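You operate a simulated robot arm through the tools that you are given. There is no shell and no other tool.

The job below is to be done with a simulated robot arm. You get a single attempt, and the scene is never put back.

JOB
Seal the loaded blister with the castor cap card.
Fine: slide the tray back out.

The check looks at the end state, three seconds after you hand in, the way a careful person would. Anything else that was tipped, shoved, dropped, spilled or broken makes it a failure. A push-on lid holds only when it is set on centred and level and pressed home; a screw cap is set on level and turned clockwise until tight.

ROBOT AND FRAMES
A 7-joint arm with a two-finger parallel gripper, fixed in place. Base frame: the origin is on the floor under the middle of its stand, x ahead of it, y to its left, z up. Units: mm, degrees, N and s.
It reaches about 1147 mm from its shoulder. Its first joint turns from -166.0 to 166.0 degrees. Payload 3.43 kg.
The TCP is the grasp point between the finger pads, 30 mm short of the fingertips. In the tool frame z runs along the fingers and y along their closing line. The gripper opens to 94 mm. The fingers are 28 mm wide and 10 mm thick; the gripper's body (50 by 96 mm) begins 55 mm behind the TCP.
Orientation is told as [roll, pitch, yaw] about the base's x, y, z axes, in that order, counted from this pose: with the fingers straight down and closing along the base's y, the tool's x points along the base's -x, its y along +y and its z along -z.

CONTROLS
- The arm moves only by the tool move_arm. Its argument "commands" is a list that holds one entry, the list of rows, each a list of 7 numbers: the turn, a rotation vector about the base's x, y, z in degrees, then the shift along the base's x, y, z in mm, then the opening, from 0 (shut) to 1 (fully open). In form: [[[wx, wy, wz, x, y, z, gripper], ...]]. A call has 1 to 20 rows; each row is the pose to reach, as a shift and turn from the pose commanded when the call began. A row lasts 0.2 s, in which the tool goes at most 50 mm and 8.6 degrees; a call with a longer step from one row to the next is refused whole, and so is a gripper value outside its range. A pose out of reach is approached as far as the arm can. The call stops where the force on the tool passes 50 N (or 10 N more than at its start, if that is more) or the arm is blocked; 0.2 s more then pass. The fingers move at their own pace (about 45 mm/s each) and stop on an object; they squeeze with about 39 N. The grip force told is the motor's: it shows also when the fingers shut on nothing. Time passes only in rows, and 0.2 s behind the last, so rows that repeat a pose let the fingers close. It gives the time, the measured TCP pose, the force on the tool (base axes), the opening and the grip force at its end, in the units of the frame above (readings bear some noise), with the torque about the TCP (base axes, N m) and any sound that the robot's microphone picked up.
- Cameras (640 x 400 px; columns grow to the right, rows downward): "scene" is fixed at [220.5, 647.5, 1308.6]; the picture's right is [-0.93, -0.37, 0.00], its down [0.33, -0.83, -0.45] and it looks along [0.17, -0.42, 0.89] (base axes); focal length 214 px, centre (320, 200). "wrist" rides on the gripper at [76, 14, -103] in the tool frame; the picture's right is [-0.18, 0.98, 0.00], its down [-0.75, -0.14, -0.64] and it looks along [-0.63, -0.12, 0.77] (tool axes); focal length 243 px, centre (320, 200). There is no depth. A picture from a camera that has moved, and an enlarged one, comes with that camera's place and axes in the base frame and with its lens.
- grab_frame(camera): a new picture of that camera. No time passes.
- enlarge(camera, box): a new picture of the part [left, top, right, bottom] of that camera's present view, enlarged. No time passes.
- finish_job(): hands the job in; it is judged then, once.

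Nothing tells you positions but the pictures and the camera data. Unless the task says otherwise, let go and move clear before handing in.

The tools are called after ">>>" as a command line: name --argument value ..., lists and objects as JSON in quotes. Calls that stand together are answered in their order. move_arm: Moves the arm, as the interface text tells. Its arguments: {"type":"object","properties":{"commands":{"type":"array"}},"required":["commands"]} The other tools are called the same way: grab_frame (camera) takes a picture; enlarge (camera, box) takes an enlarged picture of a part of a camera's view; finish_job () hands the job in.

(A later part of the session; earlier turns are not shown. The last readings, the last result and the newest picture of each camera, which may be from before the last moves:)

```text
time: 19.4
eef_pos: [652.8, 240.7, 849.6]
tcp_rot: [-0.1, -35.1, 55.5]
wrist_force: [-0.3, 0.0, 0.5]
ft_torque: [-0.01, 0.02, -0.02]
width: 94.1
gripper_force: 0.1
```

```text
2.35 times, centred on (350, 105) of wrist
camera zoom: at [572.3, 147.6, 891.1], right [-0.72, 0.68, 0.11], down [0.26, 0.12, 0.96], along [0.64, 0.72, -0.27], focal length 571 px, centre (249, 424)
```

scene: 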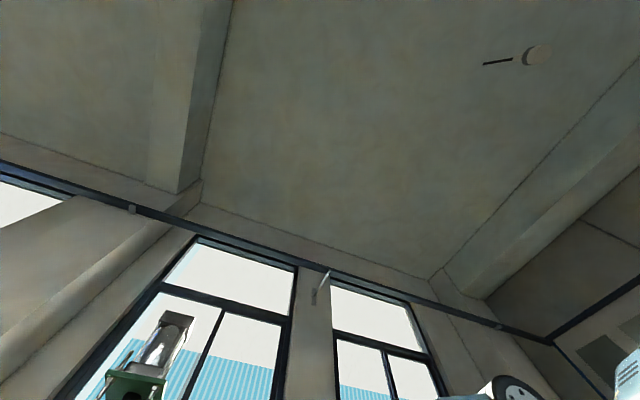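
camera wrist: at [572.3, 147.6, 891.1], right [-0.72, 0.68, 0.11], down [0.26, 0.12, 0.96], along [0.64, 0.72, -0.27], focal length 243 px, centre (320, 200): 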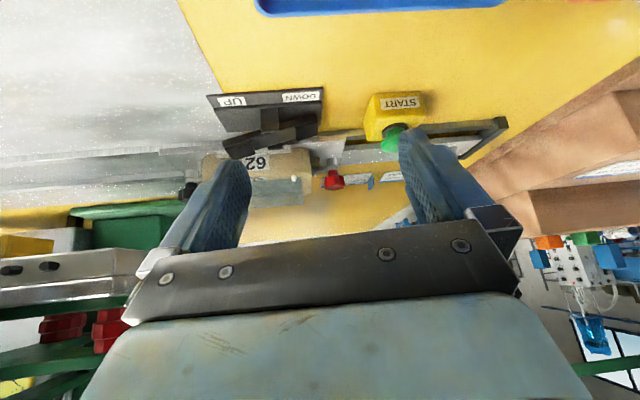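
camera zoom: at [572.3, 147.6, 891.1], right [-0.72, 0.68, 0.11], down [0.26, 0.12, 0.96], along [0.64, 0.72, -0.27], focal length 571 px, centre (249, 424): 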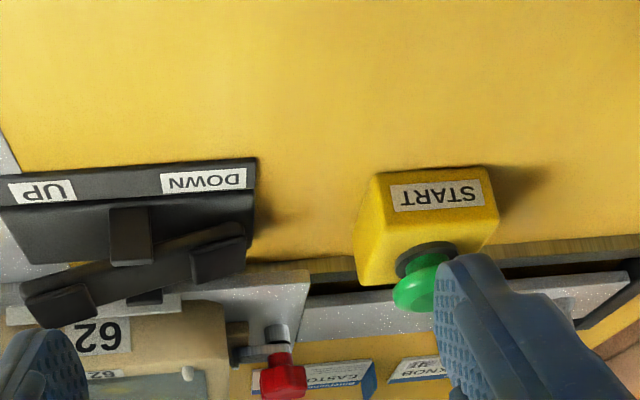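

The rocker's DOWN end looks pressed in (the UP end stands raised), yet the platen seems to be up. I want to see the platen's underside, so I turn toward the press and tilt the tool toward horizontal.

>>> move_arm --commands '[[[0, 0, -8, 0, 0, 10, 1], [0, 0, -16, 0, 0, 20, 1], [0, 0, -24, 0, 0, 30, 1], [0, 0, -31, 0, 0, 40, 1], [0, 0, -31, 0, 0, 40, 1]]]'

>>> move_arm --commands '[[[3.3, -7.3, 0, 0, 0, 0, 1], [6.6, -14.6, 0, 0, 0, 0, 1], [10, -21.8, 0, 0, 0, 0, 1], [13.3, -29.1, 0, 0, 0, 0, 1], [16.6, -36.4, 0, 0, 0, 0, 1], [18.7, -41, 0, 0, 0, 0, 1], [18.7, -41, 0, 0, 0, 0, 1]]]'

>>> grab_frame --camera "wrist"

>>> enlarge --camera "wrist" --box '[220, 20, 480, 190]'

```text
time: 20.6
eef_pos: [652.8, 241.5, 890.0]
tcp_rot: [0.0, -35.0, 24.4]
wrist_force: [-0.4, -0.7, 0.1]
ft_torque: [0.0, -0.01, 0.0]
width: 93.8
gripper_force: 0.0
```

```text
time: 22.2
eef_pos: [655.3, 242.4, 889.5]
tcp_rot: [0.1, -80.2, 24.3]
wrist_force: [-0.6, -0.5, -0.7]
ft_torque: [0.0, -0.01, 0.0]
width: 94.2
gripper_force: 0.0
```

```text
taken
camera wrist: at [544.7, 206.5, 832.9], right [-0.38, 0.91, 0.18], down [-0.4, -0.34, 0.85], along [0.84, 0.25, 0.49], focal length 243 px, centre (320, 200)
```

wrist: 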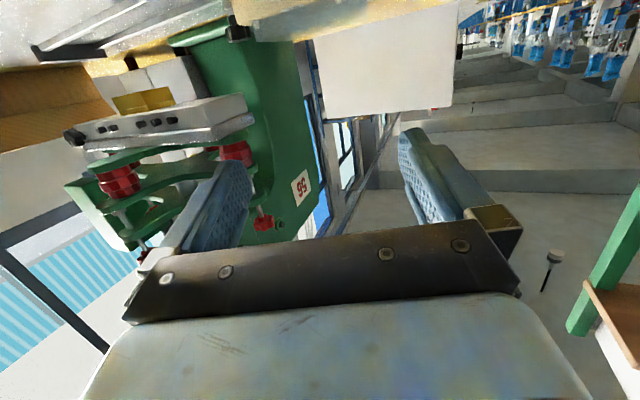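

```text
2.35 times, centred on (350, 105) of wrist
camera zoom: at [544.7, 206.5, 832.9], right [-0.38, 0.91, 0.18], down [-0.4, -0.34, 0.85], along [0.84, 0.25, 0.49], focal length 571 px, centre (249, 424)
```

zoom: 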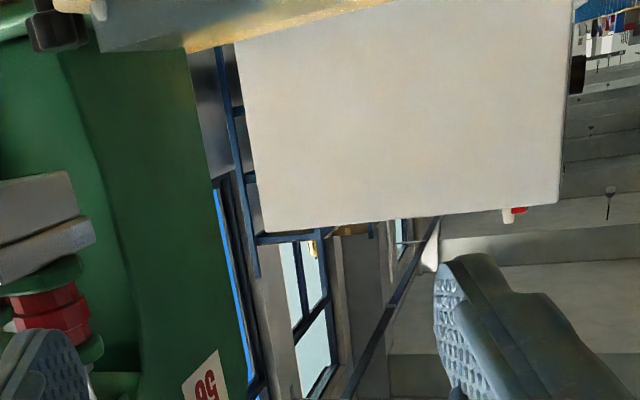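

>>> enlarge --camera "wrist" --box '[50, 20, 330, 250]'

>>> enlarge --camera "wrist" --box '[60, 70, 260, 170]'

>>> enlarge --camera "wrist" --box '[270, 150, 330, 220]'

```text
1.74 times, centred on (190, 135) of wrist
camera zoom: at [544.7, 206.5, 832.9], right [-0.38, 0.91, 0.18], down [-0.4, -0.34, 0.85], along [0.84, 0.25, 0.49], focal length 422 px, centre (546, 313)
```

zoom: 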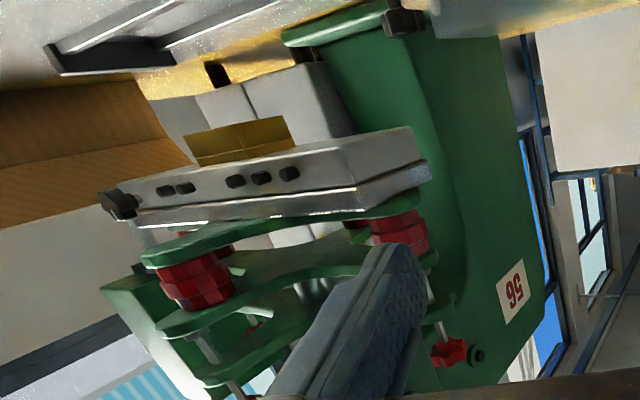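

```text
3.20 times, centred on (160, 120) of wrist
camera zoom: at [544.7, 206.5, 832.9], right [-0.38, 0.91, 0.18], down [-0.4, -0.34, 0.85], along [0.84, 0.25, 0.49], focal length 776 px, centre (832, 456)
```

zoom: 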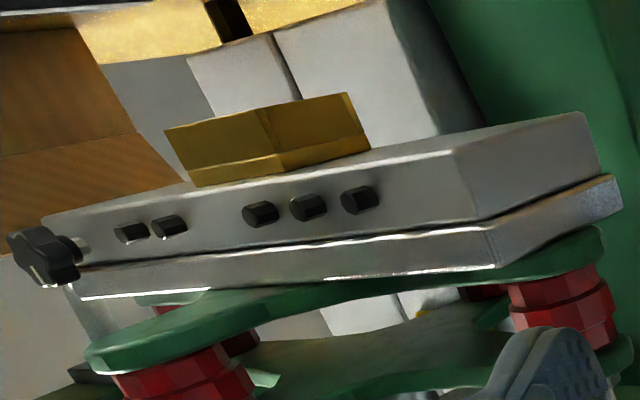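

```text
5.71 times, centred on (300, 185) of wrist
camera zoom: at [544.7, 206.5, 832.9], right [-0.38, 0.91, 0.18], down [-0.4, -0.34, 0.85], along [0.84, 0.25, 0.49], focal length 1386 px, centre (434, 286)
```

zoom: 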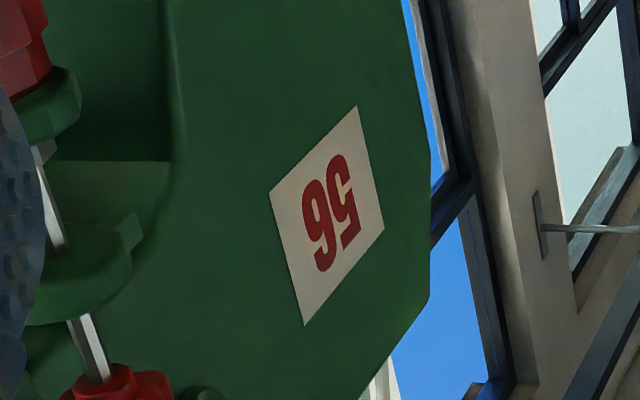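

The platen is raised, with a brass die under it at roughly z≈827, above the tray walls at z≈807. Next I level the tool and go above the card's tab at about (783, 531) with yaw 45 for a closer look.

>>> move_arm --commands '[[[-3.4, 7.4, 0, 0, 0, 10, 1], [-6.8, 14.8, 0, 0, 0, 20, 1], [-10.2, 22.3, 0, 0, 0, 30, 1], [-13.6, 29.7, 0, 0, 0, 40, 1], [-17, 37.2, 0, 0, 0, 50, 1], [-20.4, 44.6, 0, 0, 0, 60, 1], [-23.8, 52, 0, 0, 0, 60, 1], [-27.2, 59.5, 0, 0, 0, 60, 1], [-30.6, 66.9, 0, 0, 0, 60, 1], [-33.2, 72.8, 0, 0, 0, 60, 1], [-33.2, 72.8, 0, 0, 0, 60, 1]]]'

>>> move_arm --commands '[[[0, 0, 7, 16, 36, 0, 1], [0, 0, 14, 32, 72, 0, 1], [0, 0, 20.6, 48, 108, 0, 1], [0, 0, 20.6, 64, 144, 0, 1], [0, 0, 20.6, 80, 180, 0, 1], [0, 0, 20.6, 96, 216, 0, 1], [0, 0, 20.6, 112, 252, -40, 1], [0, 0, 20.6, 128, 289, -80, 1], [0, 0, 20.6, 128, 289, -80, 1]]]'

>>> grab_frame --camera "wrist"

```text
time: 24.6
eef_pos: [652.9, 241.2, 949.5]
tcp_rot: [-0.1, 0.0, 24.5]
wrist_force: [0.2, -0.2, 0.1]
ft_torque: [-0.03, -0.04, 0.01]
width: 94.0
gripper_force: 0.1
```

```text
refused: row 7 steps farther than a row can; nothing moved
```

```text
taken
camera wrist: at [578.0, 221.5, 1053.3], right [-0.24, 0.97, 0.0], down [0.74, 0.18, 0.64], along [0.62, 0.15, -0.77], focal length 243 px, centre (320, 200)
```

wrist: 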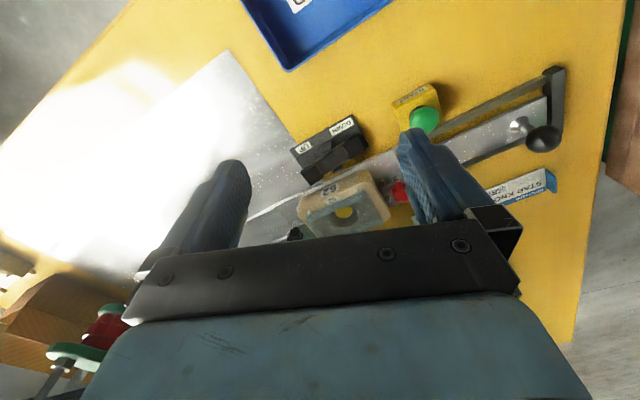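

The tool is level again. I will resend the translation with steps under 50 mm.

>>> move_arm --commands '[[[0, 0, 7, 16, 36, 0, 1], [0, 0, 14, 32, 72, 0, 1], [0, 0, 20.5, 48, 108, 0, 1], [0, 0, 20.5, 64, 144, 0, 1], [0, 0, 20.5, 80, 180, -10, 1], [0, 0, 20.5, 96, 216, -30, 1], [0, 0, 20.5, 112, 252, -50, 1], [0, 0, 20.5, 128, 289, -70, 1], [0, 0, 20.5, 130, 290, -90, 1], [0, 0, 20.5, 130, 290, -90, 1]]]'

>>> grab_frame --camera "wrist"

>>> enlarge --camera "wrist" --box '[230, 60, 410, 180]'

```text
time: 26.8
eef_pos: [782.7, 532.0, 859.6]
tcp_rot: [-0.1, 0.0, 45.1]
wrist_force: [0.0, 0.1, -0.4]
ft_torque: [0.0, 0.03, 0.0]
width: 94.0
gripper_force: 0.1
```

```text
taken
camera wrist: at [719.4, 487.0, 963.1], right [-0.57, 0.82, 0.0], down [0.63, 0.43, 0.64], along [0.53, 0.36, -0.77], focal length 243 px, centre (320, 200)
```

wrist: 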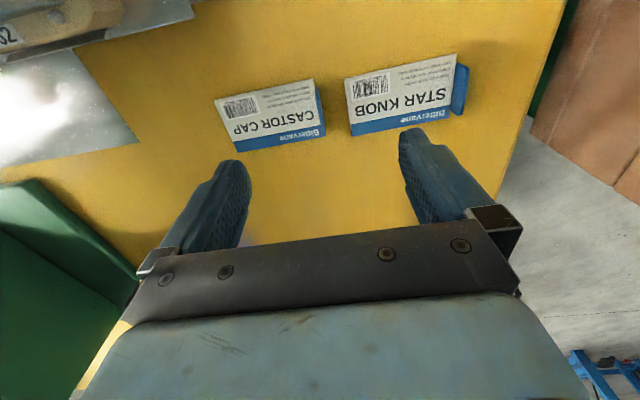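

```text
3.33 times, centred on (320, 120) of wrist
camera zoom: at [719.4, 487.0, 963.1], right [-0.57, 0.82, 0.0], down [0.63, 0.43, 0.64], along [0.53, 0.36, -0.77], focal length 809 px, centre (320, 467)
```

zoom: 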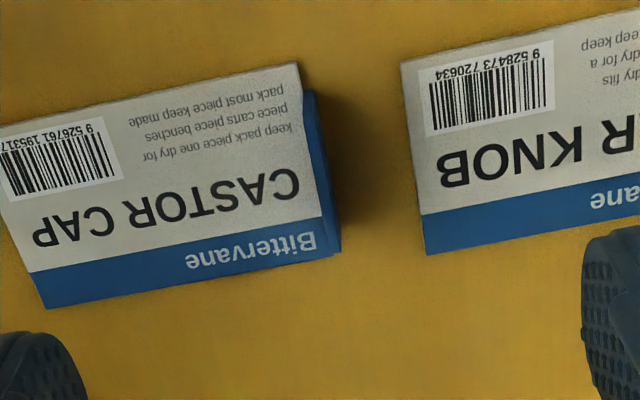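

>>> enlarge --camera "wrist" --box '[300, 70, 350, 145]'

>>> enlarge --camera "wrist" --box '[200, 120, 440, 250]'

```text
5.33 times, centred on (325, 108) of wrist
camera zoom: at [719.4, 487.0, 963.1], right [-0.57, 0.82, 0.0], down [0.63, 0.43, 0.64], along [0.53, 0.36, -0.77], focal length 1294 px, centre (293, 693)
```

zoom: 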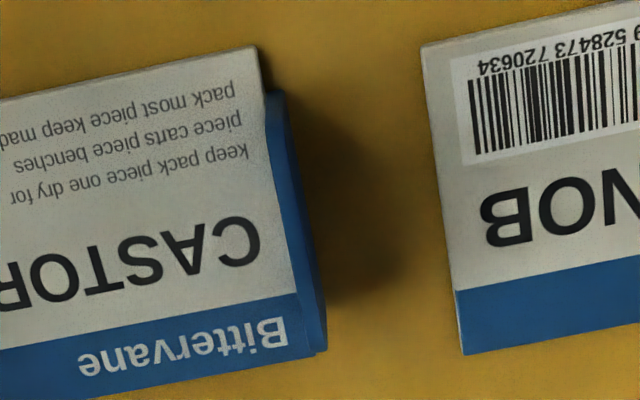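

```text
2.67 times, centred on (320, 185) of wrist
camera zoom: at [719.4, 487.0, 963.1], right [-0.57, 0.82, 0.0], down [0.63, 0.43, 0.64], along [0.53, 0.36, -0.77], focal length 647 px, centre (320, 240)
```

zoom: 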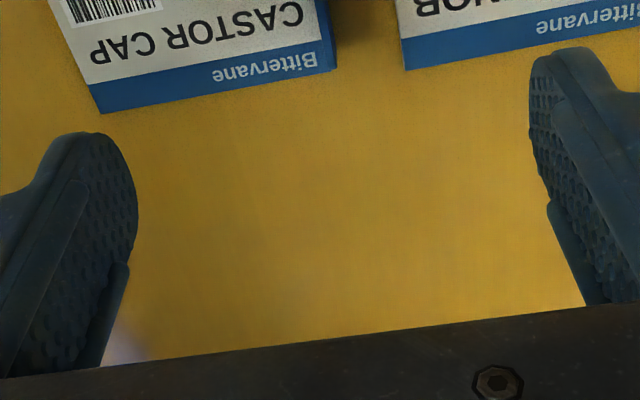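

The tab is about 3 mm thick, 39 mm wide and rises to z≈760, almost exactly under the TCP. I will descend most of the way and check the alignment.

>>> move_arm --commands '[[[0, 0, 0, 0, 1, -30, 1], [0, 0, 0, 0, 1, -55, 1], [0, 0, 0, 0, 1, -55, 1]]]'

>>> grab_frame --camera "wrist"

>>> enlarge --camera "wrist" --box '[230, 90, 410, 220]'

```text
time: 27.6
eef_pos: [783.2, 533.3, 805.6]
tcp_rot: [0.0, 0.0, 45.0]
wrist_force: [0.4, 0.1, 0.4]
ft_torque: [0.01, 0.01, 0.0]
width: 93.9
gripper_force: 0.1
```

```text
taken
camera wrist: at [719.4, 488.0, 908.3], right [-0.56, 0.83, 0.0], down [0.63, 0.43, 0.64], along [0.53, 0.36, -0.77], focal length 243 px, centre (320, 200)
```

wrist: 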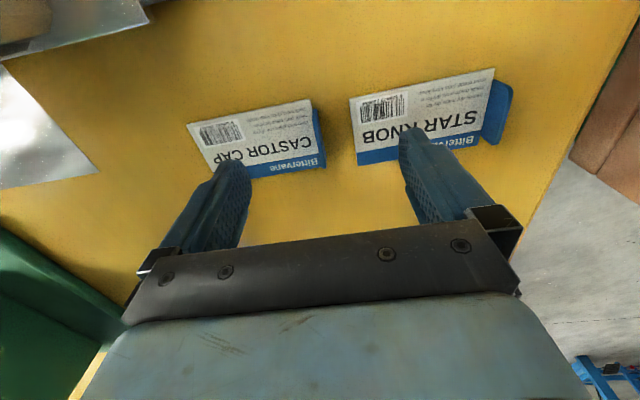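

```text
3.08 times, centred on (320, 155) of wrist
camera zoom: at [719.4, 488.0, 908.3], right [-0.56, 0.83, 0.0], down [0.63, 0.43, 0.64], along [0.53, 0.36, -0.77], focal length 746 px, centre (320, 338)
```

zoom: 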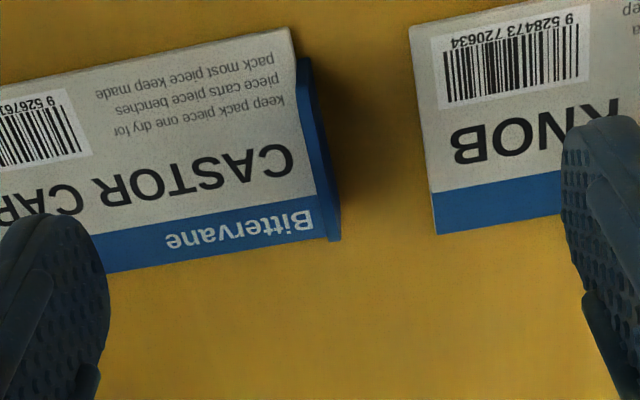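

The alignment holds, with the tab within about 1 mm of centre. I will descend so the fingertips overlap the top ~9 mm of the tab and then close.

>>> move_arm --commands '[[[0, 0, 0, 0, 0, -15, 1], [0, 0, 0, 0, 0, -24.5, 1], [0, 0, 0, 0, 0, -24.5, 1]]]'

>>> grab_frame --camera "wrist"

>>> enlarge --camera "wrist" --box '[220, 90, 430, 240]'

```text
time: 28.4
eef_pos: [781.9, 533.4, 781.0]
tcp_rot: [0.0, -0.1, 45.0]
wrist_force: [0.4, 0.2, 1.3]
ft_torque: [-0.01, 0.0, -0.01]
width: 93.9
gripper_force: 0.1
```

```text
taken
camera wrist: at [719.2, 487.6, 883.7], right [-0.56, 0.83, 0.0], down [0.63, 0.43, 0.64], along [0.53, 0.36, -0.77], focal length 243 px, centre (320, 200)
```

wrist: 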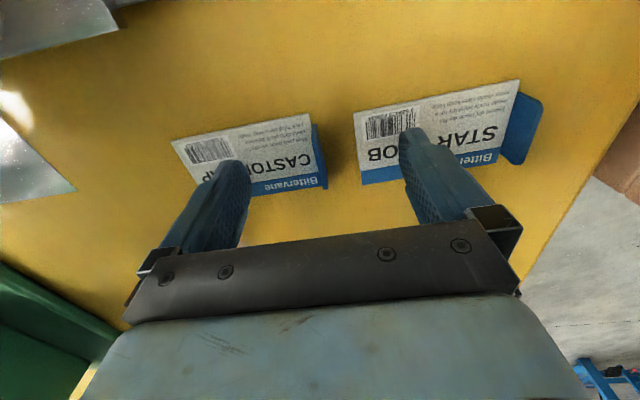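

```text
2.67 times, centred on (325, 165) of wrist
camera zoom: at [719.2, 487.6, 883.7], right [-0.56, 0.83, 0.0], down [0.63, 0.43, 0.64], along [0.53, 0.36, -0.77], focal length 647 px, centre (307, 293)
```

zoom: 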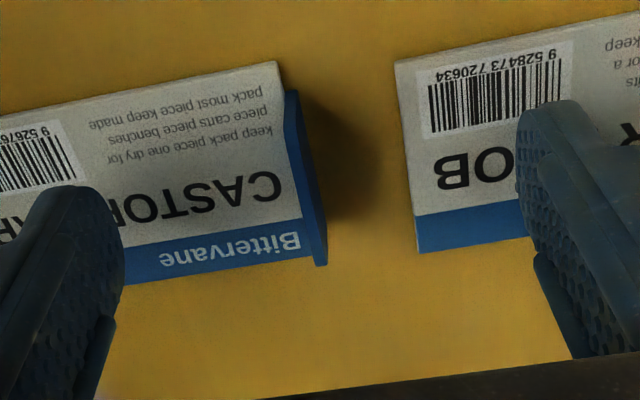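

The tab sits midway between the fingertips, so I will close the gripper.

>>> move_arm --commands '[[[0, 0, 0, 0, 0, 0, 0], [0, 0, 0, 0, 0, 0, 0], [0, 0, 0, 0, 0, 0, 0], [0, 0, 0, 0, 0, 0, 0], [0, 0, 0, 0, 0, 0, 0], [0, 0, 0, 0, 0, 0, 0], [0, 0, 0, 0, 0, 0, 0]]]'

>>> grab_frame --camera "wrist"

>>> enlarge --camera "wrist" --box '[220, 90, 430, 240]'

```text
time: 30.0
eef_pos: [782.5, 532.5, 780.8]
tcp_rot: [0.0, -0.1, 45.0]
wrist_force: [0.1, -0.5, 0.1]
ft_torque: [0.02, 0.01, 0.0]
width: 1.0
gripper_force: 36.3
```

```text
taken
camera wrist: at [719.2, 487.6, 883.7], right [-0.56, 0.83, 0.0], down [0.63, 0.43, 0.64], along [0.53, 0.36, -0.77], focal length 243 px, centre (320, 200)
```

wrist: 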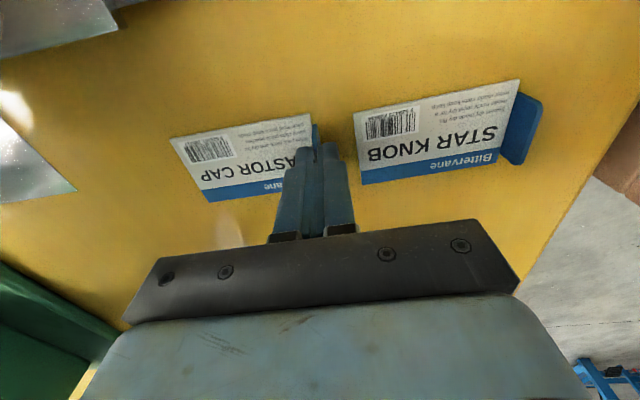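

```text
2.67 times, centred on (325, 165) of wrist
camera zoom: at [719.2, 487.6, 883.7], right [-0.56, 0.83, 0.0], down [0.63, 0.43, 0.64], along [0.53, 0.36, -0.77], focal length 647 px, centre (307, 293)
```

zoom: 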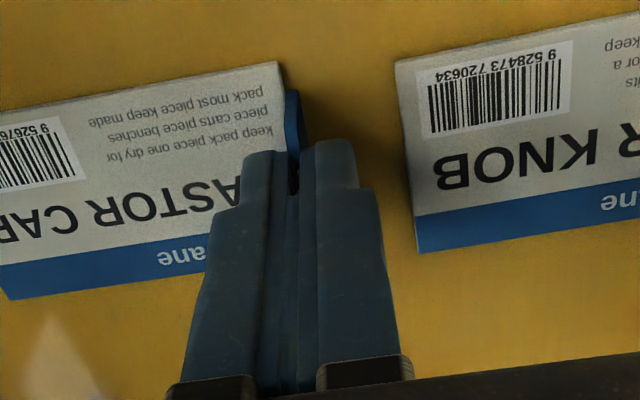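

The gripper reads 1.0 mm. I will lift 20 mm to check that the card comes along.

>>> move_arm --commands '[[[0, 0, 0, 0, 0, 5, 0], [0, 0, 0, 0, 0, 12, 0], [0, 0, 0, 0, 0, 20, 0], [0, 0, 0, 0, 0, 20, 0]]]'

>>> grab_frame --camera "wrist"

>>> enlarge --camera "wrist" --box '[150, 80, 400, 240]'

```text
time: 31.0
eef_pos: [783.5, 532.8, 800.6]
tcp_rot: [0.0, 0.1, 45.0]
wrist_force: [0.1, -1.0, 1.0]
ft_torque: [-0.03, -0.02, -0.01]
width: 0.5
gripper_force: 35.3
```

```text
taken
camera wrist: at [719.0, 487.4, 903.8], right [-0.56, 0.83, 0.0], down [0.63, 0.43, 0.64], along [0.53, 0.36, -0.77], focal length 243 px, centre (320, 200)
```

wrist: 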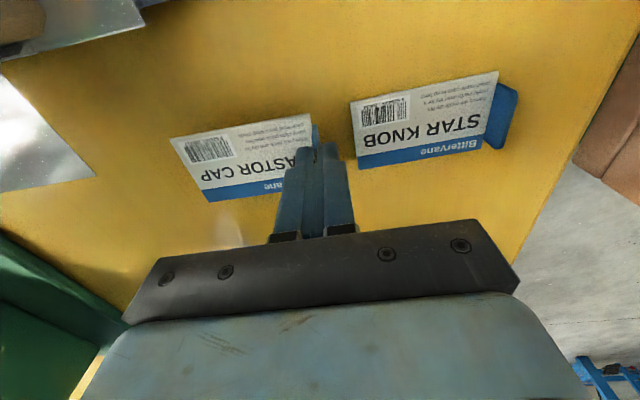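

```text
2.50 times, centred on (275, 160) of wrist
camera zoom: at [719.0, 487.4, 903.8], right [-0.56, 0.83, 0.0], down [0.63, 0.43, 0.64], along [0.53, 0.36, -0.77], focal length 606 px, centre (432, 300)
```

zoom: 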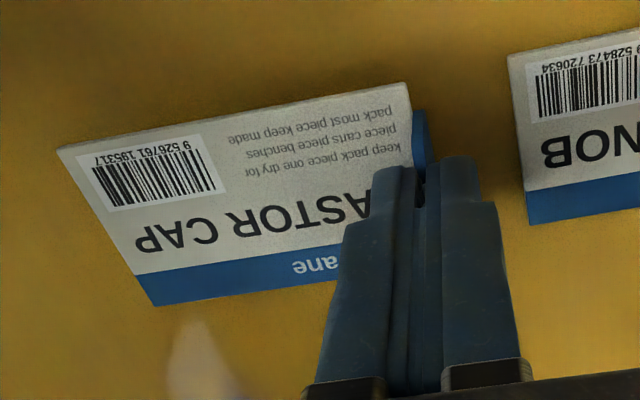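

The card is held level and aligned: its centre is about 45.7 mm along from the TCP, and its bottom is about 39 mm below. I will raise it and carry it over the tray.

>>> move_arm --commands '[[[0, 0, 0, 0, 0, 30, 0], [0, 0, 0, 0, 0, 65, 0], [0, 0, 0, 0, 0, 100, 0], [0, 0, 0, -0.5, -30, 100, 0], [0, 0, 0, -1, -65, 100, 0], [0, 0, 0, -1.5, -100, 100, 0], [0, 0, 0, -2, -140, 100, 0], [0, 0, 0, -2.3, -170, 100, 0], [0, 0, 0, -2.3, -181.5, 100, 0], [0, 0, 0, -2.3, -181.5, 100, 0], [0, 0, 0, -2.3, -181.5, 100, 0]]]'

>>> grab_frame --camera "wrist"

>>> enlarge --camera "wrist" --box '[130, 40, 370, 190]'

```text
time: 33.4
eef_pos: [779.3, 350.4, 899.6]
tcp_rot: [0.0, 0.0, 44.9]
wrist_force: [0.0, 0.3, 0.2]
ft_torque: [0.06, 0.01, 0.01]
width: 0.6
gripper_force: 35.1
```

```text
taken
camera wrist: at [716.4, 305.5, 1002.9], right [-0.57, 0.82, 0.0], down [0.63, 0.43, 0.64], along [0.53, 0.36, -0.77], focal length 243 px, centre (320, 200)
```

wrist: 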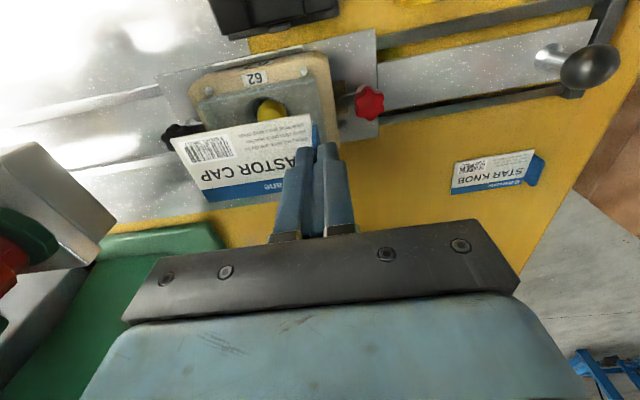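

```text
2.67 times, centred on (250, 115) of wrist
camera zoom: at [716.4, 305.5, 1002.9], right [-0.57, 0.82, 0.0], down [0.63, 0.43, 0.64], along [0.53, 0.36, -0.77], focal length 647 px, centre (507, 427)
```

zoom: 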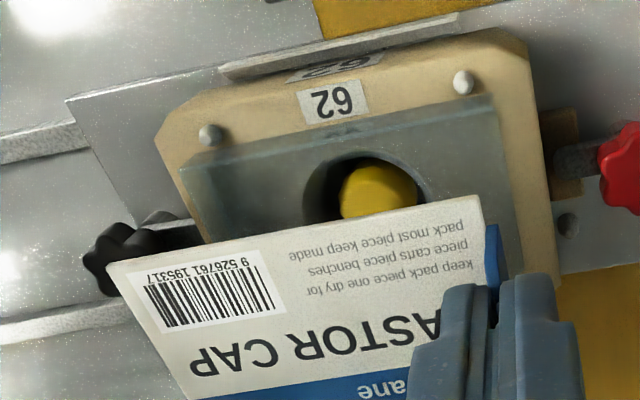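

The tray and card line up closely. I will descend until the card is about 9 mm above the walls and measure again.

>>> move_arm --commands '[[[0, 0, 0, -0.8, -0.8, -15, 0], [0, 0, 0, -1.5, -0.8, -30, 0], [0, 0, 0, -1.5, -0.8, -45, 0], [0, 0, 0, -1.5, -0.8, -45, 0], [0, 0, 0, -1.5, -0.8, -45, 0]]]'

>>> grab_frame --camera "wrist"

>>> enlarge --camera "wrist" --box '[150, 80, 350, 210]'

>>> enlarge --camera "wrist" --box '[150, 110, 230, 160]'

>>> enlarge --camera "wrist" --box '[270, 80, 350, 130]'

```text
time: 34.6
eef_pos: [779.1, 348.9, 855.7]
tcp_rot: [0.0, 0.1, 45.0]
wrist_force: [-1.8, 0.2, 0.6]
ft_torque: [0.0, -0.01, 0.02]
width: 0.7
gripper_force: 35.4
```

```text
taken
camera wrist: at [715.0, 304.4, 958.3], right [-0.56, 0.83, 0.0], down [0.63, 0.43, 0.64], along [0.53, 0.36, -0.77], focal length 243 px, centre (320, 200)
```

wrist: 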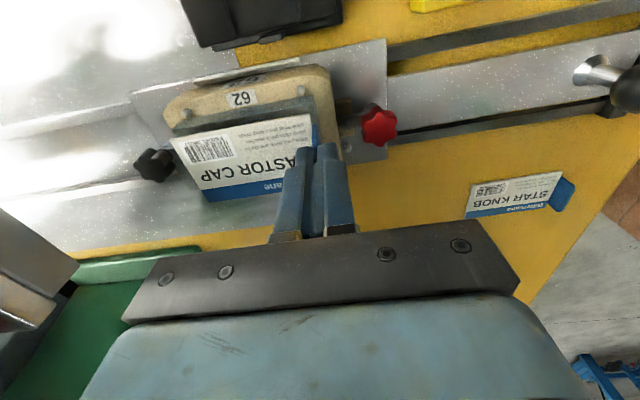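

```text
3.08 times, centred on (250, 145) of wrist
camera zoom: at [715.0, 304.4, 958.3], right [-0.56, 0.83, 0.0], down [0.63, 0.43, 0.64], along [0.53, 0.36, -0.77], focal length 746 px, centre (535, 369)
```

zoom: 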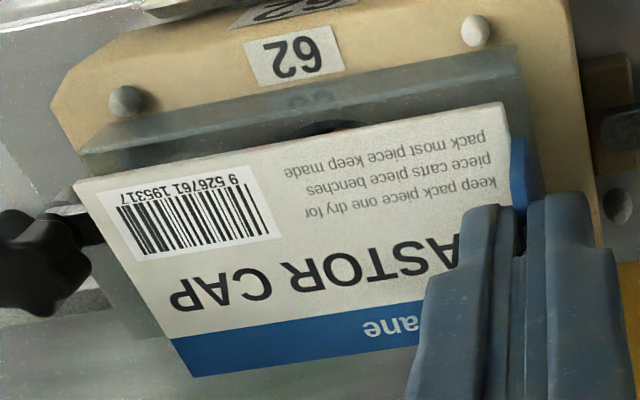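

```text
8.00 times, centred on (190, 135) of wrist
camera zoom: at [715.0, 304.4, 958.3], right [-0.56, 0.83, 0.0], down [0.63, 0.43, 0.64], along [0.53, 0.36, -0.77], focal length 1941 px, centre (1360, 720)
```

zoom: 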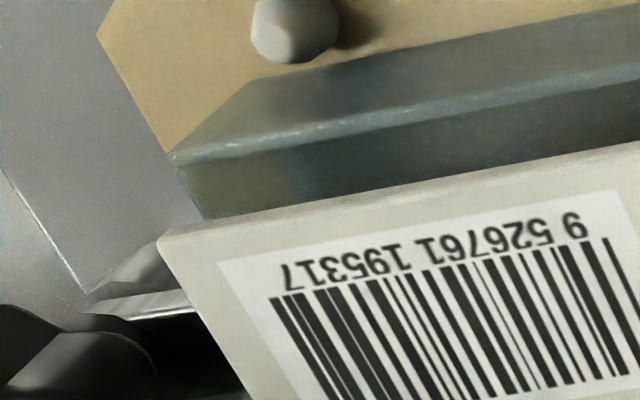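

```text
8.00 times, centred on (310, 105) of wrist
camera zoom: at [715.0, 304.4, 958.3], right [-0.56, 0.83, 0.0], down [0.63, 0.43, 0.64], along [0.53, 0.36, -0.77], focal length 1941 px, centre (400, 960)
```

zoom: 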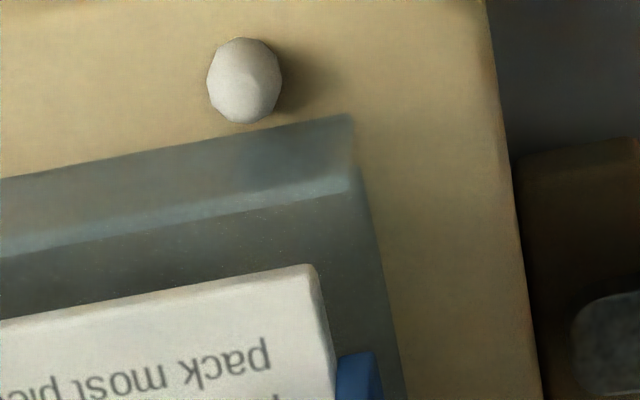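

The card's length position looks centred, and it needs about +1.2 mm across and -0.6 mm along. I will apply that, drop 6 mm to just above the walls and measure again.

>>> move_arm --commands '[[[0, 0, 0, 1.3, 0.4, -3, 0], [0, 0, 0, 1.3, 0.4, -6, 0], [0, 0, 0, 1.3, 0.4, -6, 0], [0, 0, 0, 1.3, 0.4, -6, 0]]]'

>>> enlarge --camera "wrist" --box '[150, 80, 350, 210]'

>>> enlarge --camera "wrist" --box '[155, 115, 215, 155]'

>>> enlarge --camera "wrist" --box '[290, 90, 350, 130]'

>>> enlarge --camera "wrist" --box '[180, 170, 280, 230]'

```text
time: 35.6
eef_pos: [779.3, 349.4, 849.2]
tcp_rot: [0.1, 0.0, 45.0]
wrist_force: [0.2, 0.7, -0.1]
ft_torque: [0.03, -0.04, 0.0]
width: 0.5
gripper_force: 35.1
```

```text
3.08 times, centred on (250, 145) of wrist
camera zoom: at [716.7, 305.3, 952.6], right [-0.56, 0.83, 0.0], down [0.63, 0.43, 0.64], along [0.53, 0.36, -0.77], focal length 746 px, centre (535, 369)
```

zoom: 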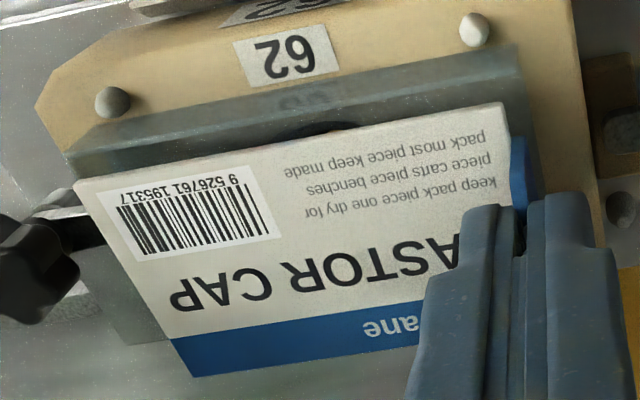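

```text
10.00 times, centred on (185, 135) of wrist
camera zoom: at [716.7, 305.3, 952.6], right [-0.56, 0.83, 0.0], down [0.63, 0.43, 0.64], along [0.53, 0.36, -0.77], focal length 2426 px, centre (1670, 850)
```

zoom: 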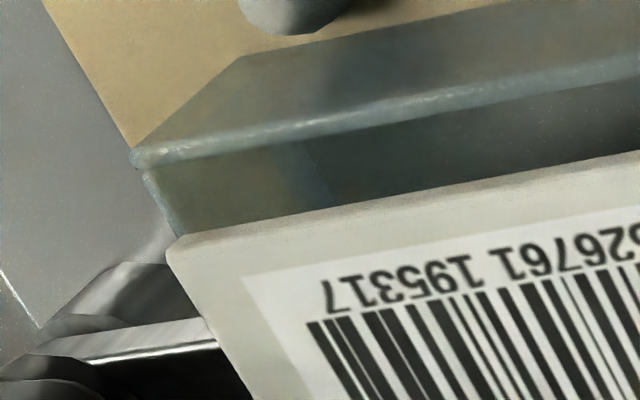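

```text
10.00 times, centred on (320, 110) of wrist
camera zoom: at [716.7, 305.3, 952.6], right [-0.56, 0.83, 0.0], down [0.63, 0.43, 0.64], along [0.53, 0.36, -0.77], focal length 2426 px, centre (320, 1100)
```

zoom: 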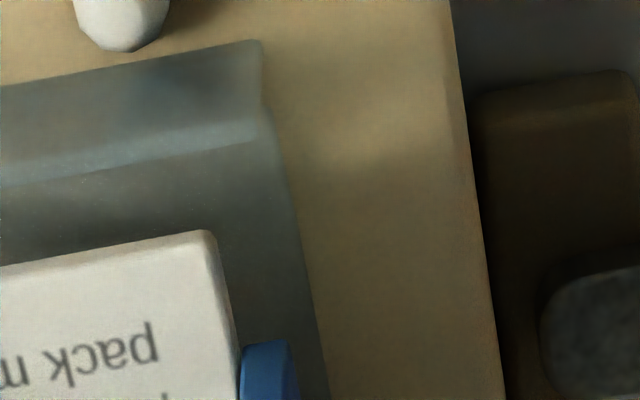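

```text
6.40 times, centred on (230, 200) of wrist
camera zoom: at [716.7, 305.3, 952.6], right [-0.56, 0.83, 0.0], down [0.63, 0.43, 0.64], along [0.53, 0.36, -0.77], focal length 1553 px, centre (896, 200)
```

zoom: 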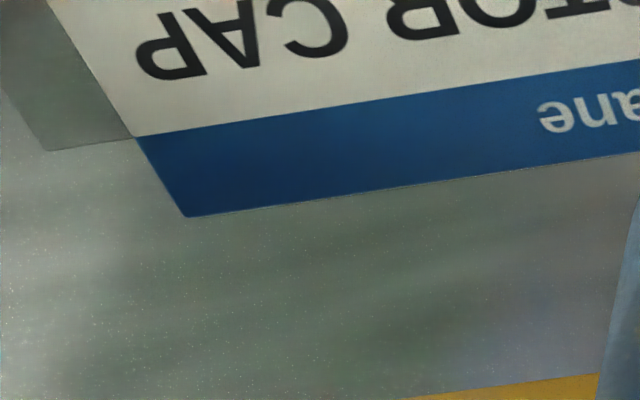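

>>> enlarge --camera "wrist" --box '[290, 110, 350, 160]'

>>> enlarge --camera "wrist" --box '[305, 118, 335, 142]'

```text
8.00 times, centred on (320, 135) of wrist
camera zoom: at [716.7, 305.3, 952.6], right [-0.56, 0.83, 0.0], down [0.63, 0.43, 0.64], along [0.53, 0.36, -0.77], focal length 1941 px, centre (320, 720)
```

zoom: 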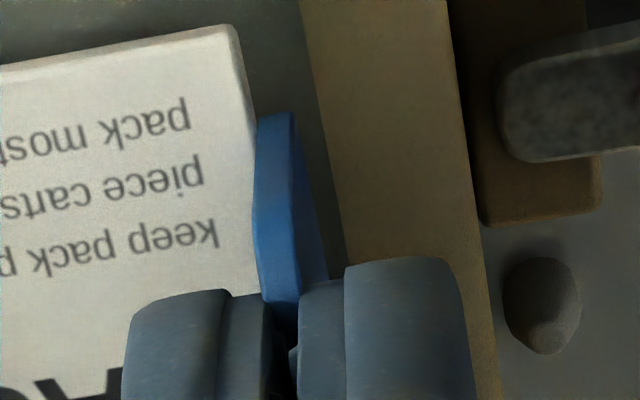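

```text
16.00 times, centred on (320, 130) of wrist
camera zoom: at [716.7, 305.3, 952.6], right [-0.56, 0.83, 0.0], down [0.63, 0.43, 0.64], along [0.53, 0.36, -0.77], focal length 3882 px, centre (320, 1320)
```

zoom: 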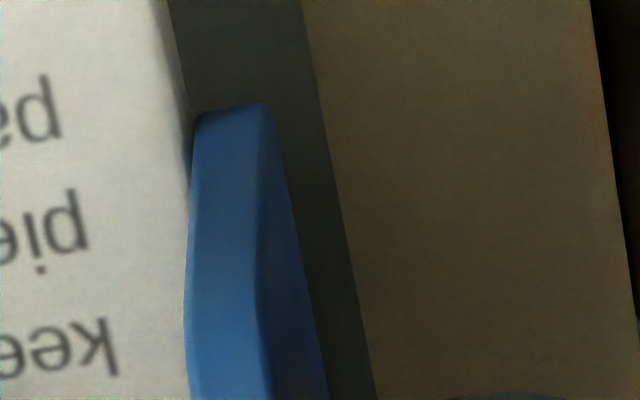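

The tray walls are thin, so I need precise clearances. I will zoom in hard on the left and right wall tops.

>>> enlarge --camera "wrist" --box '[160, 125, 190, 143]'

>>> enlarge --camera "wrist" --box '[300, 95, 330, 113]'

>>> enlarge --camera "wrist" --box '[225, 100, 265, 125]'

```text
16.00 times, centred on (175, 134) of wrist
camera zoom: at [716.7, 305.3, 952.6], right [-0.56, 0.83, 0.0], down [0.63, 0.43, 0.64], along [0.53, 0.36, -0.77], focal length 3882 px, centre (2640, 1256)
```

zoom: 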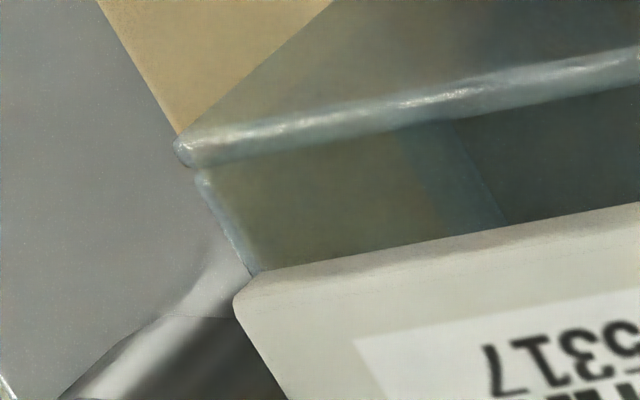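

```text
16.00 times, centred on (315, 104) of wrist
camera zoom: at [716.7, 305.3, 952.6], right [-0.56, 0.83, 0.0], down [0.63, 0.43, 0.64], along [0.53, 0.36, -0.77], focal length 3882 px, centre (400, 1736)
```

zoom: 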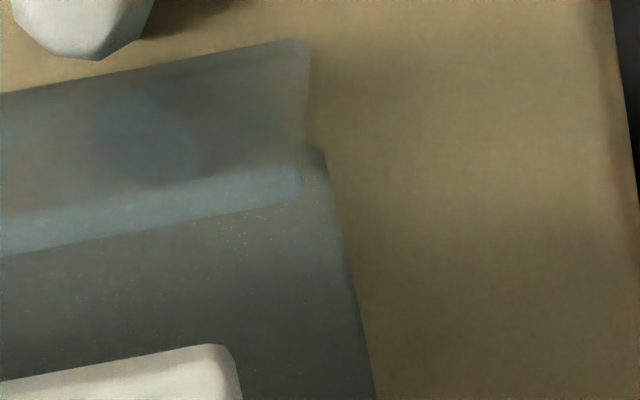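

```text
16.00 times, centred on (245, 112) of wrist
camera zoom: at [716.7, 305.3, 952.6], right [-0.56, 0.83, 0.0], down [0.63, 0.43, 0.64], along [0.53, 0.36, -0.77], focal length 3882 px, centre (1520, 1600)
```

zoom: 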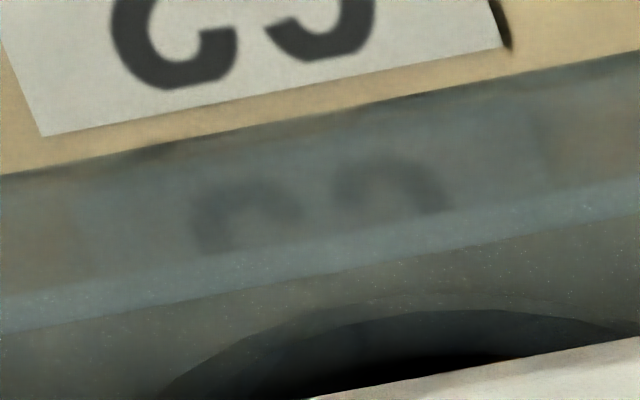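

The geometry suggests the outer (tab) end of the tray may be open, and I need to be sure. I will lift and back off along the slide to see that end of the tray.

>>> move_arm --commands '[[[0, 0, 0, 0, 0, 25, 0], [0, 0, 0, 0, 0, 40, 0], [0, 0, 0, -25, 25, 40, 0], [0, 0, 0, -50, 50, 40, 0], [0, 0, 0, -75, 75, 40, 0], [0, 0, 0, -90, 90, 40, 0], [0, 0, 0, -90, 90, 40, 0]]]'

>>> grab_frame --camera "wrist"

>>> enlarge --camera "wrist" --box '[0, 50, 200, 180]'

```text
time: 37.2
eef_pos: [690.6, 440.4, 890.2]
tcp_rot: [0.0, 0.0, 45.0]
wrist_force: [0.6, -0.4, 0.8]
ft_torque: [-0.02, -0.03, 0.01]
width: 0.7
gripper_force: 35.4
```

```text
taken
camera wrist: at [626.7, 395.6, 992.4], right [-0.56, 0.83, 0.0], down [0.63, 0.43, 0.64], along [0.53, 0.36, -0.77], focal length 243 px, centre (320, 200)
```

wrist: 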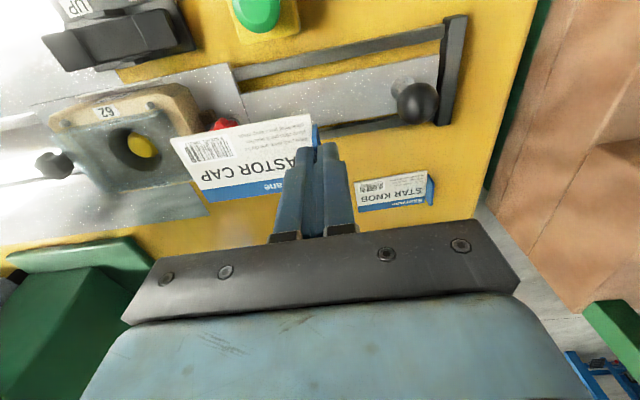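

```text
3.08 times, centred on (100, 115) of wrist
camera zoom: at [626.7, 395.6, 992.4], right [-0.56, 0.83, 0.0], down [0.63, 0.43, 0.64], along [0.53, 0.36, -0.77], focal length 746 px, centre (997, 462)
```

zoom: 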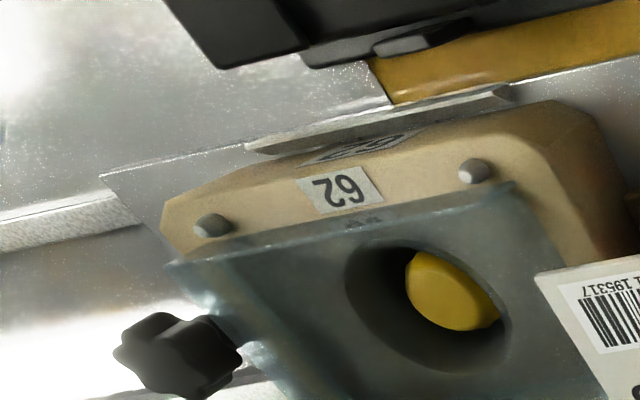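

>>> enlarge --camera "wrist" --box '[135, 95, 195, 135]'

>>> enlarge --camera "wrist" --box '[120, 130, 200, 190]'

>>> enlarge --camera "wrist" --box '[40, 115, 130, 200]'

```text
10.00 times, centred on (165, 115) of wrist
camera zoom: at [626.7, 395.6, 992.4], right [-0.56, 0.83, 0.0], down [0.63, 0.43, 0.64], along [0.53, 0.36, -0.77], focal length 2426 px, centre (1870, 1050)
```

zoom: 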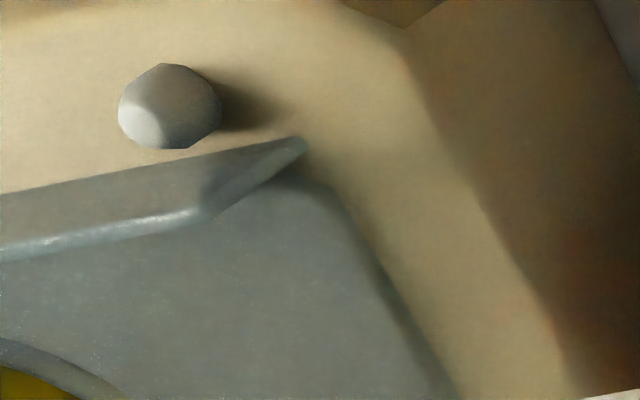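

```text
6.67 times, centred on (160, 160) of wrist
camera zoom: at [626.7, 395.6, 992.4], right [-0.56, 0.83, 0.0], down [0.63, 0.43, 0.64], along [0.53, 0.36, -0.77], focal length 1618 px, centre (1387, 467)
```

zoom: 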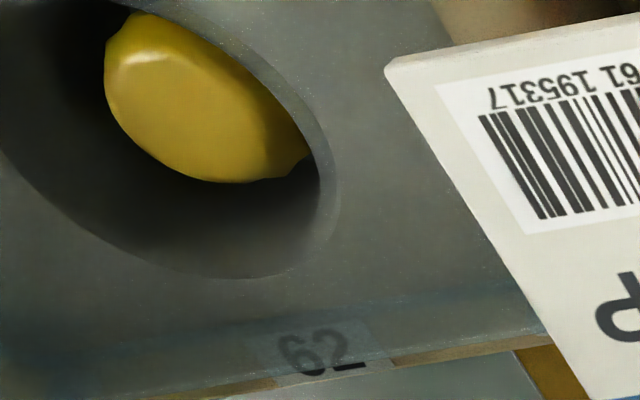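

```text
4.71 times, centred on (85, 158) of wrist
camera zoom: at [626.7, 395.6, 992.4], right [-0.56, 0.83, 0.0], down [0.63, 0.43, 0.64], along [0.53, 0.36, -0.77], focal length 1142 px, centre (1426, 400)
```

zoom: 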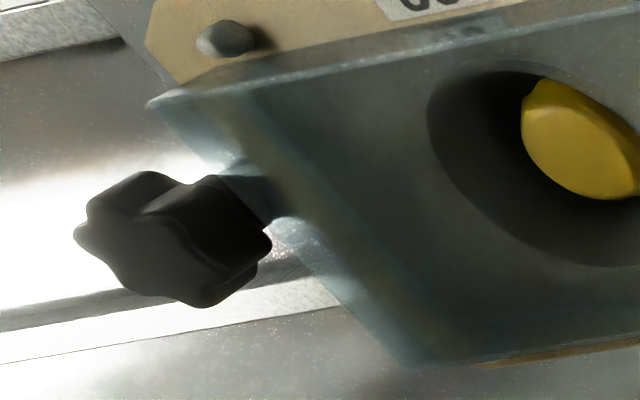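

Confirmed: the tray has walls on three sides and is open at the outer end, where the tab goes, so I can set the card fully down. I will return over the tray with a small correction.

>>> move_arm --commands '[[[0, 0, 0, 25, -25, 0, 0], [0, 0, 0, 50, -50, 0, 0], [0, 0, 0, 75, -75, 0, 0], [0, 0, 0, 89.6, -90.1, 0, 0], [0, 0, 0, 89.6, -90.1, 0, 0], [0, 0, 0, 89.6, -90.1, -20, 0], [0, 0, 0, 89.6, -90.1, -42, 0], [0, 0, 0, 89.6, -90.1, -42, 0], [0, 0, 0, 89.6, -90.1, -42, 0]]]'

>>> grab_frame --camera "wrist"

>>> enlarge --camera "wrist" --box '[155, 115, 215, 155]'

>>> enlarge --camera "wrist" --box '[290, 90, 350, 130]'

```text
time: 39.2
eef_pos: [780.1, 349.5, 846.9]
tcp_rot: [0.0, 0.0, 44.9]
wrist_force: [-0.9, -0.1, -0.9]
ft_torque: [0.01, 0.01, 0.02]
width: 0.7
gripper_force: 36.2
```

```text
taken
camera wrist: at [716.4, 305.5, 950.0], right [-0.56, 0.83, 0.0], down [0.63, 0.43, 0.64], along [0.53, 0.36, -0.77], focal length 243 px, centre (320, 200)
```

wrist: 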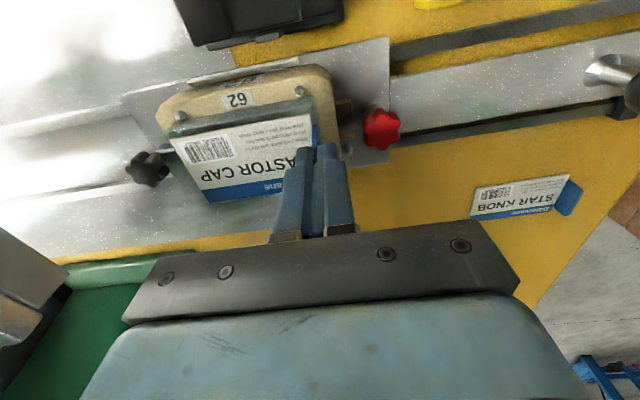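

```text
10.00 times, centred on (185, 135) of wrist
camera zoom: at [716.4, 305.5, 950.0], right [-0.56, 0.83, 0.0], down [0.63, 0.43, 0.64], along [0.53, 0.36, -0.77], focal length 2426 px, centre (1670, 850)
```

zoom: 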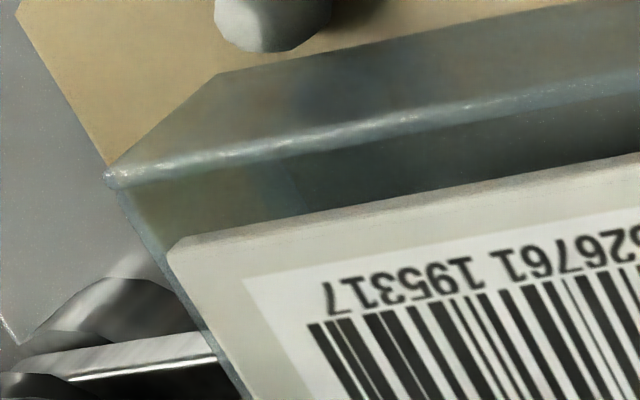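

```text
10.00 times, centred on (320, 110) of wrist
camera zoom: at [716.4, 305.5, 950.0], right [-0.56, 0.83, 0.0], down [0.63, 0.43, 0.64], along [0.53, 0.36, -0.77], focal length 2426 px, centre (320, 1100)
```

zoom: 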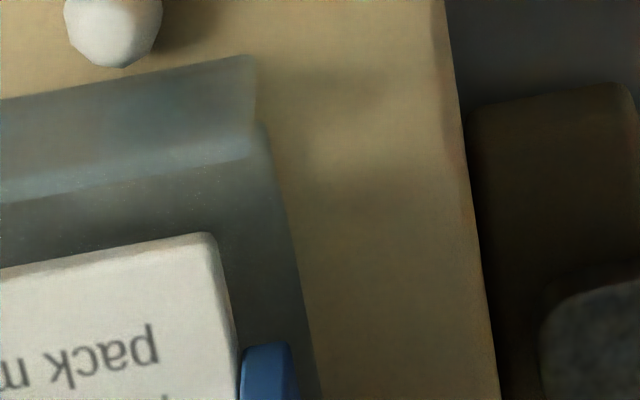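

The card's bottom is level with the wall tops and clear on all sides. I will nudge -0.6 mm across and lower most of the way to the floor.

>>> move_arm --commands '[[[0, 0, 0, -0.4, -0.4, -3, 0], [0, 0, 0, -0.4, -0.4, -6, 0], [0, 0, 0, -0.4, -0.4, -9, 0], [0, 0, 0, -0.4, -0.4, -12, 0], [0, 0, 0, -0.4, -0.4, -14, 0], [0, 0, 0, -0.4, -0.4, -14, 0]]]'

>>> grab_frame --camera "wrist"

>>> enlarge --camera "wrist" --box '[140, 90, 350, 220]'

```text
time: 40.6
eef_pos: [778.2, 349.7, 833.3]
tcp_rot: [0.0, -0.1, 44.9]
wrist_force: [0.0, 0.2, -0.4]
ft_torque: [0.01, -0.01, -0.01]
width: 0.5
gripper_force: 35.4
```

```text
taken
camera wrist: at [715.7, 305.0, 936.6], right [-0.56, 0.83, 0.0], down [0.63, 0.43, 0.64], along [0.53, 0.36, -0.77], focal length 243 px, centre (320, 200)
```

wrist: 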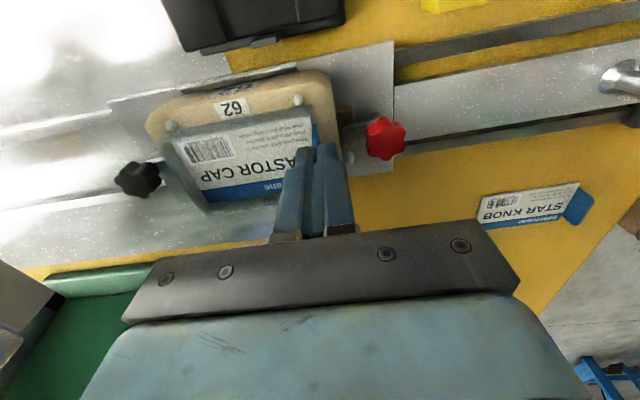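

```text
3.05 times, centred on (245, 155) of wrist
camera zoom: at [715.7, 305.0, 936.6], right [-0.56, 0.83, 0.0], down [0.63, 0.43, 0.64], along [0.53, 0.36, -0.77], focal length 739 px, centre (549, 337)
```

zoom: 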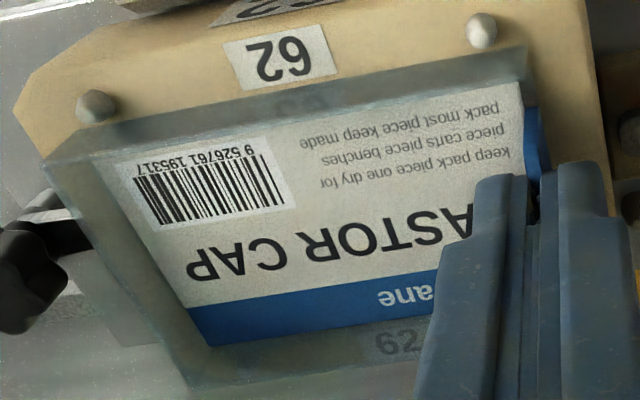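

The card is inside the three walls with clearance all round. I will lower it gently to touch.

>>> move_arm --commands '[[[0, 0, 0, 0, 0, -1, 0], [0, 0, 0, 0, 0, -2, 0], [0, 0, 0, 0, 0, -2, 0]]]'

>>> move_arm --commands '[[[0, 0, 0, 0, 0, -0.7, 0], [0, 0, 0, 0, 0, -1.2, 0], [0, 0, 0, 0, 0, -1.2, 0]]]'

>>> enlarge --camera "wrist" --box '[140, 90, 350, 220]'

```text
time: 41.4
eef_pos: [779.1, 350.7, 833.7]
tcp_rot: [-0.1, -0.3, 44.9]
wrist_force: [-0.4, 1.7, 18.5]
ft_torque: [0.0, 0.01, -0.02]
width: 0.7
gripper_force: 35.6
```

```text
time: 42.2
eef_pos: [779.0, 350.1, 832.0]
tcp_rot: [-0.1, -0.2, 44.9]
wrist_force: [1.2, 1.6, 33.9]
ft_torque: [-0.04, -0.04, 0.02]
width: 0.6
gripper_force: 35.5
```

```text
3.05 times, centred on (245, 155) of wrist
camera zoom: at [715.1, 304.9, 935.1], right [-0.56, 0.83, 0.0], down [0.63, 0.43, 0.64], along [0.53, 0.36, -0.76], focal length 739 px, centre (549, 337)
```

zoom: 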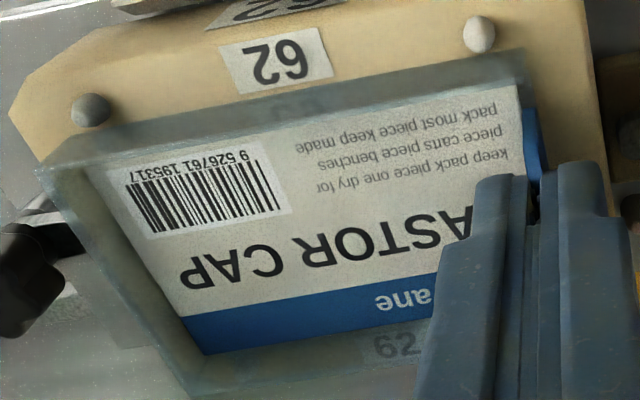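

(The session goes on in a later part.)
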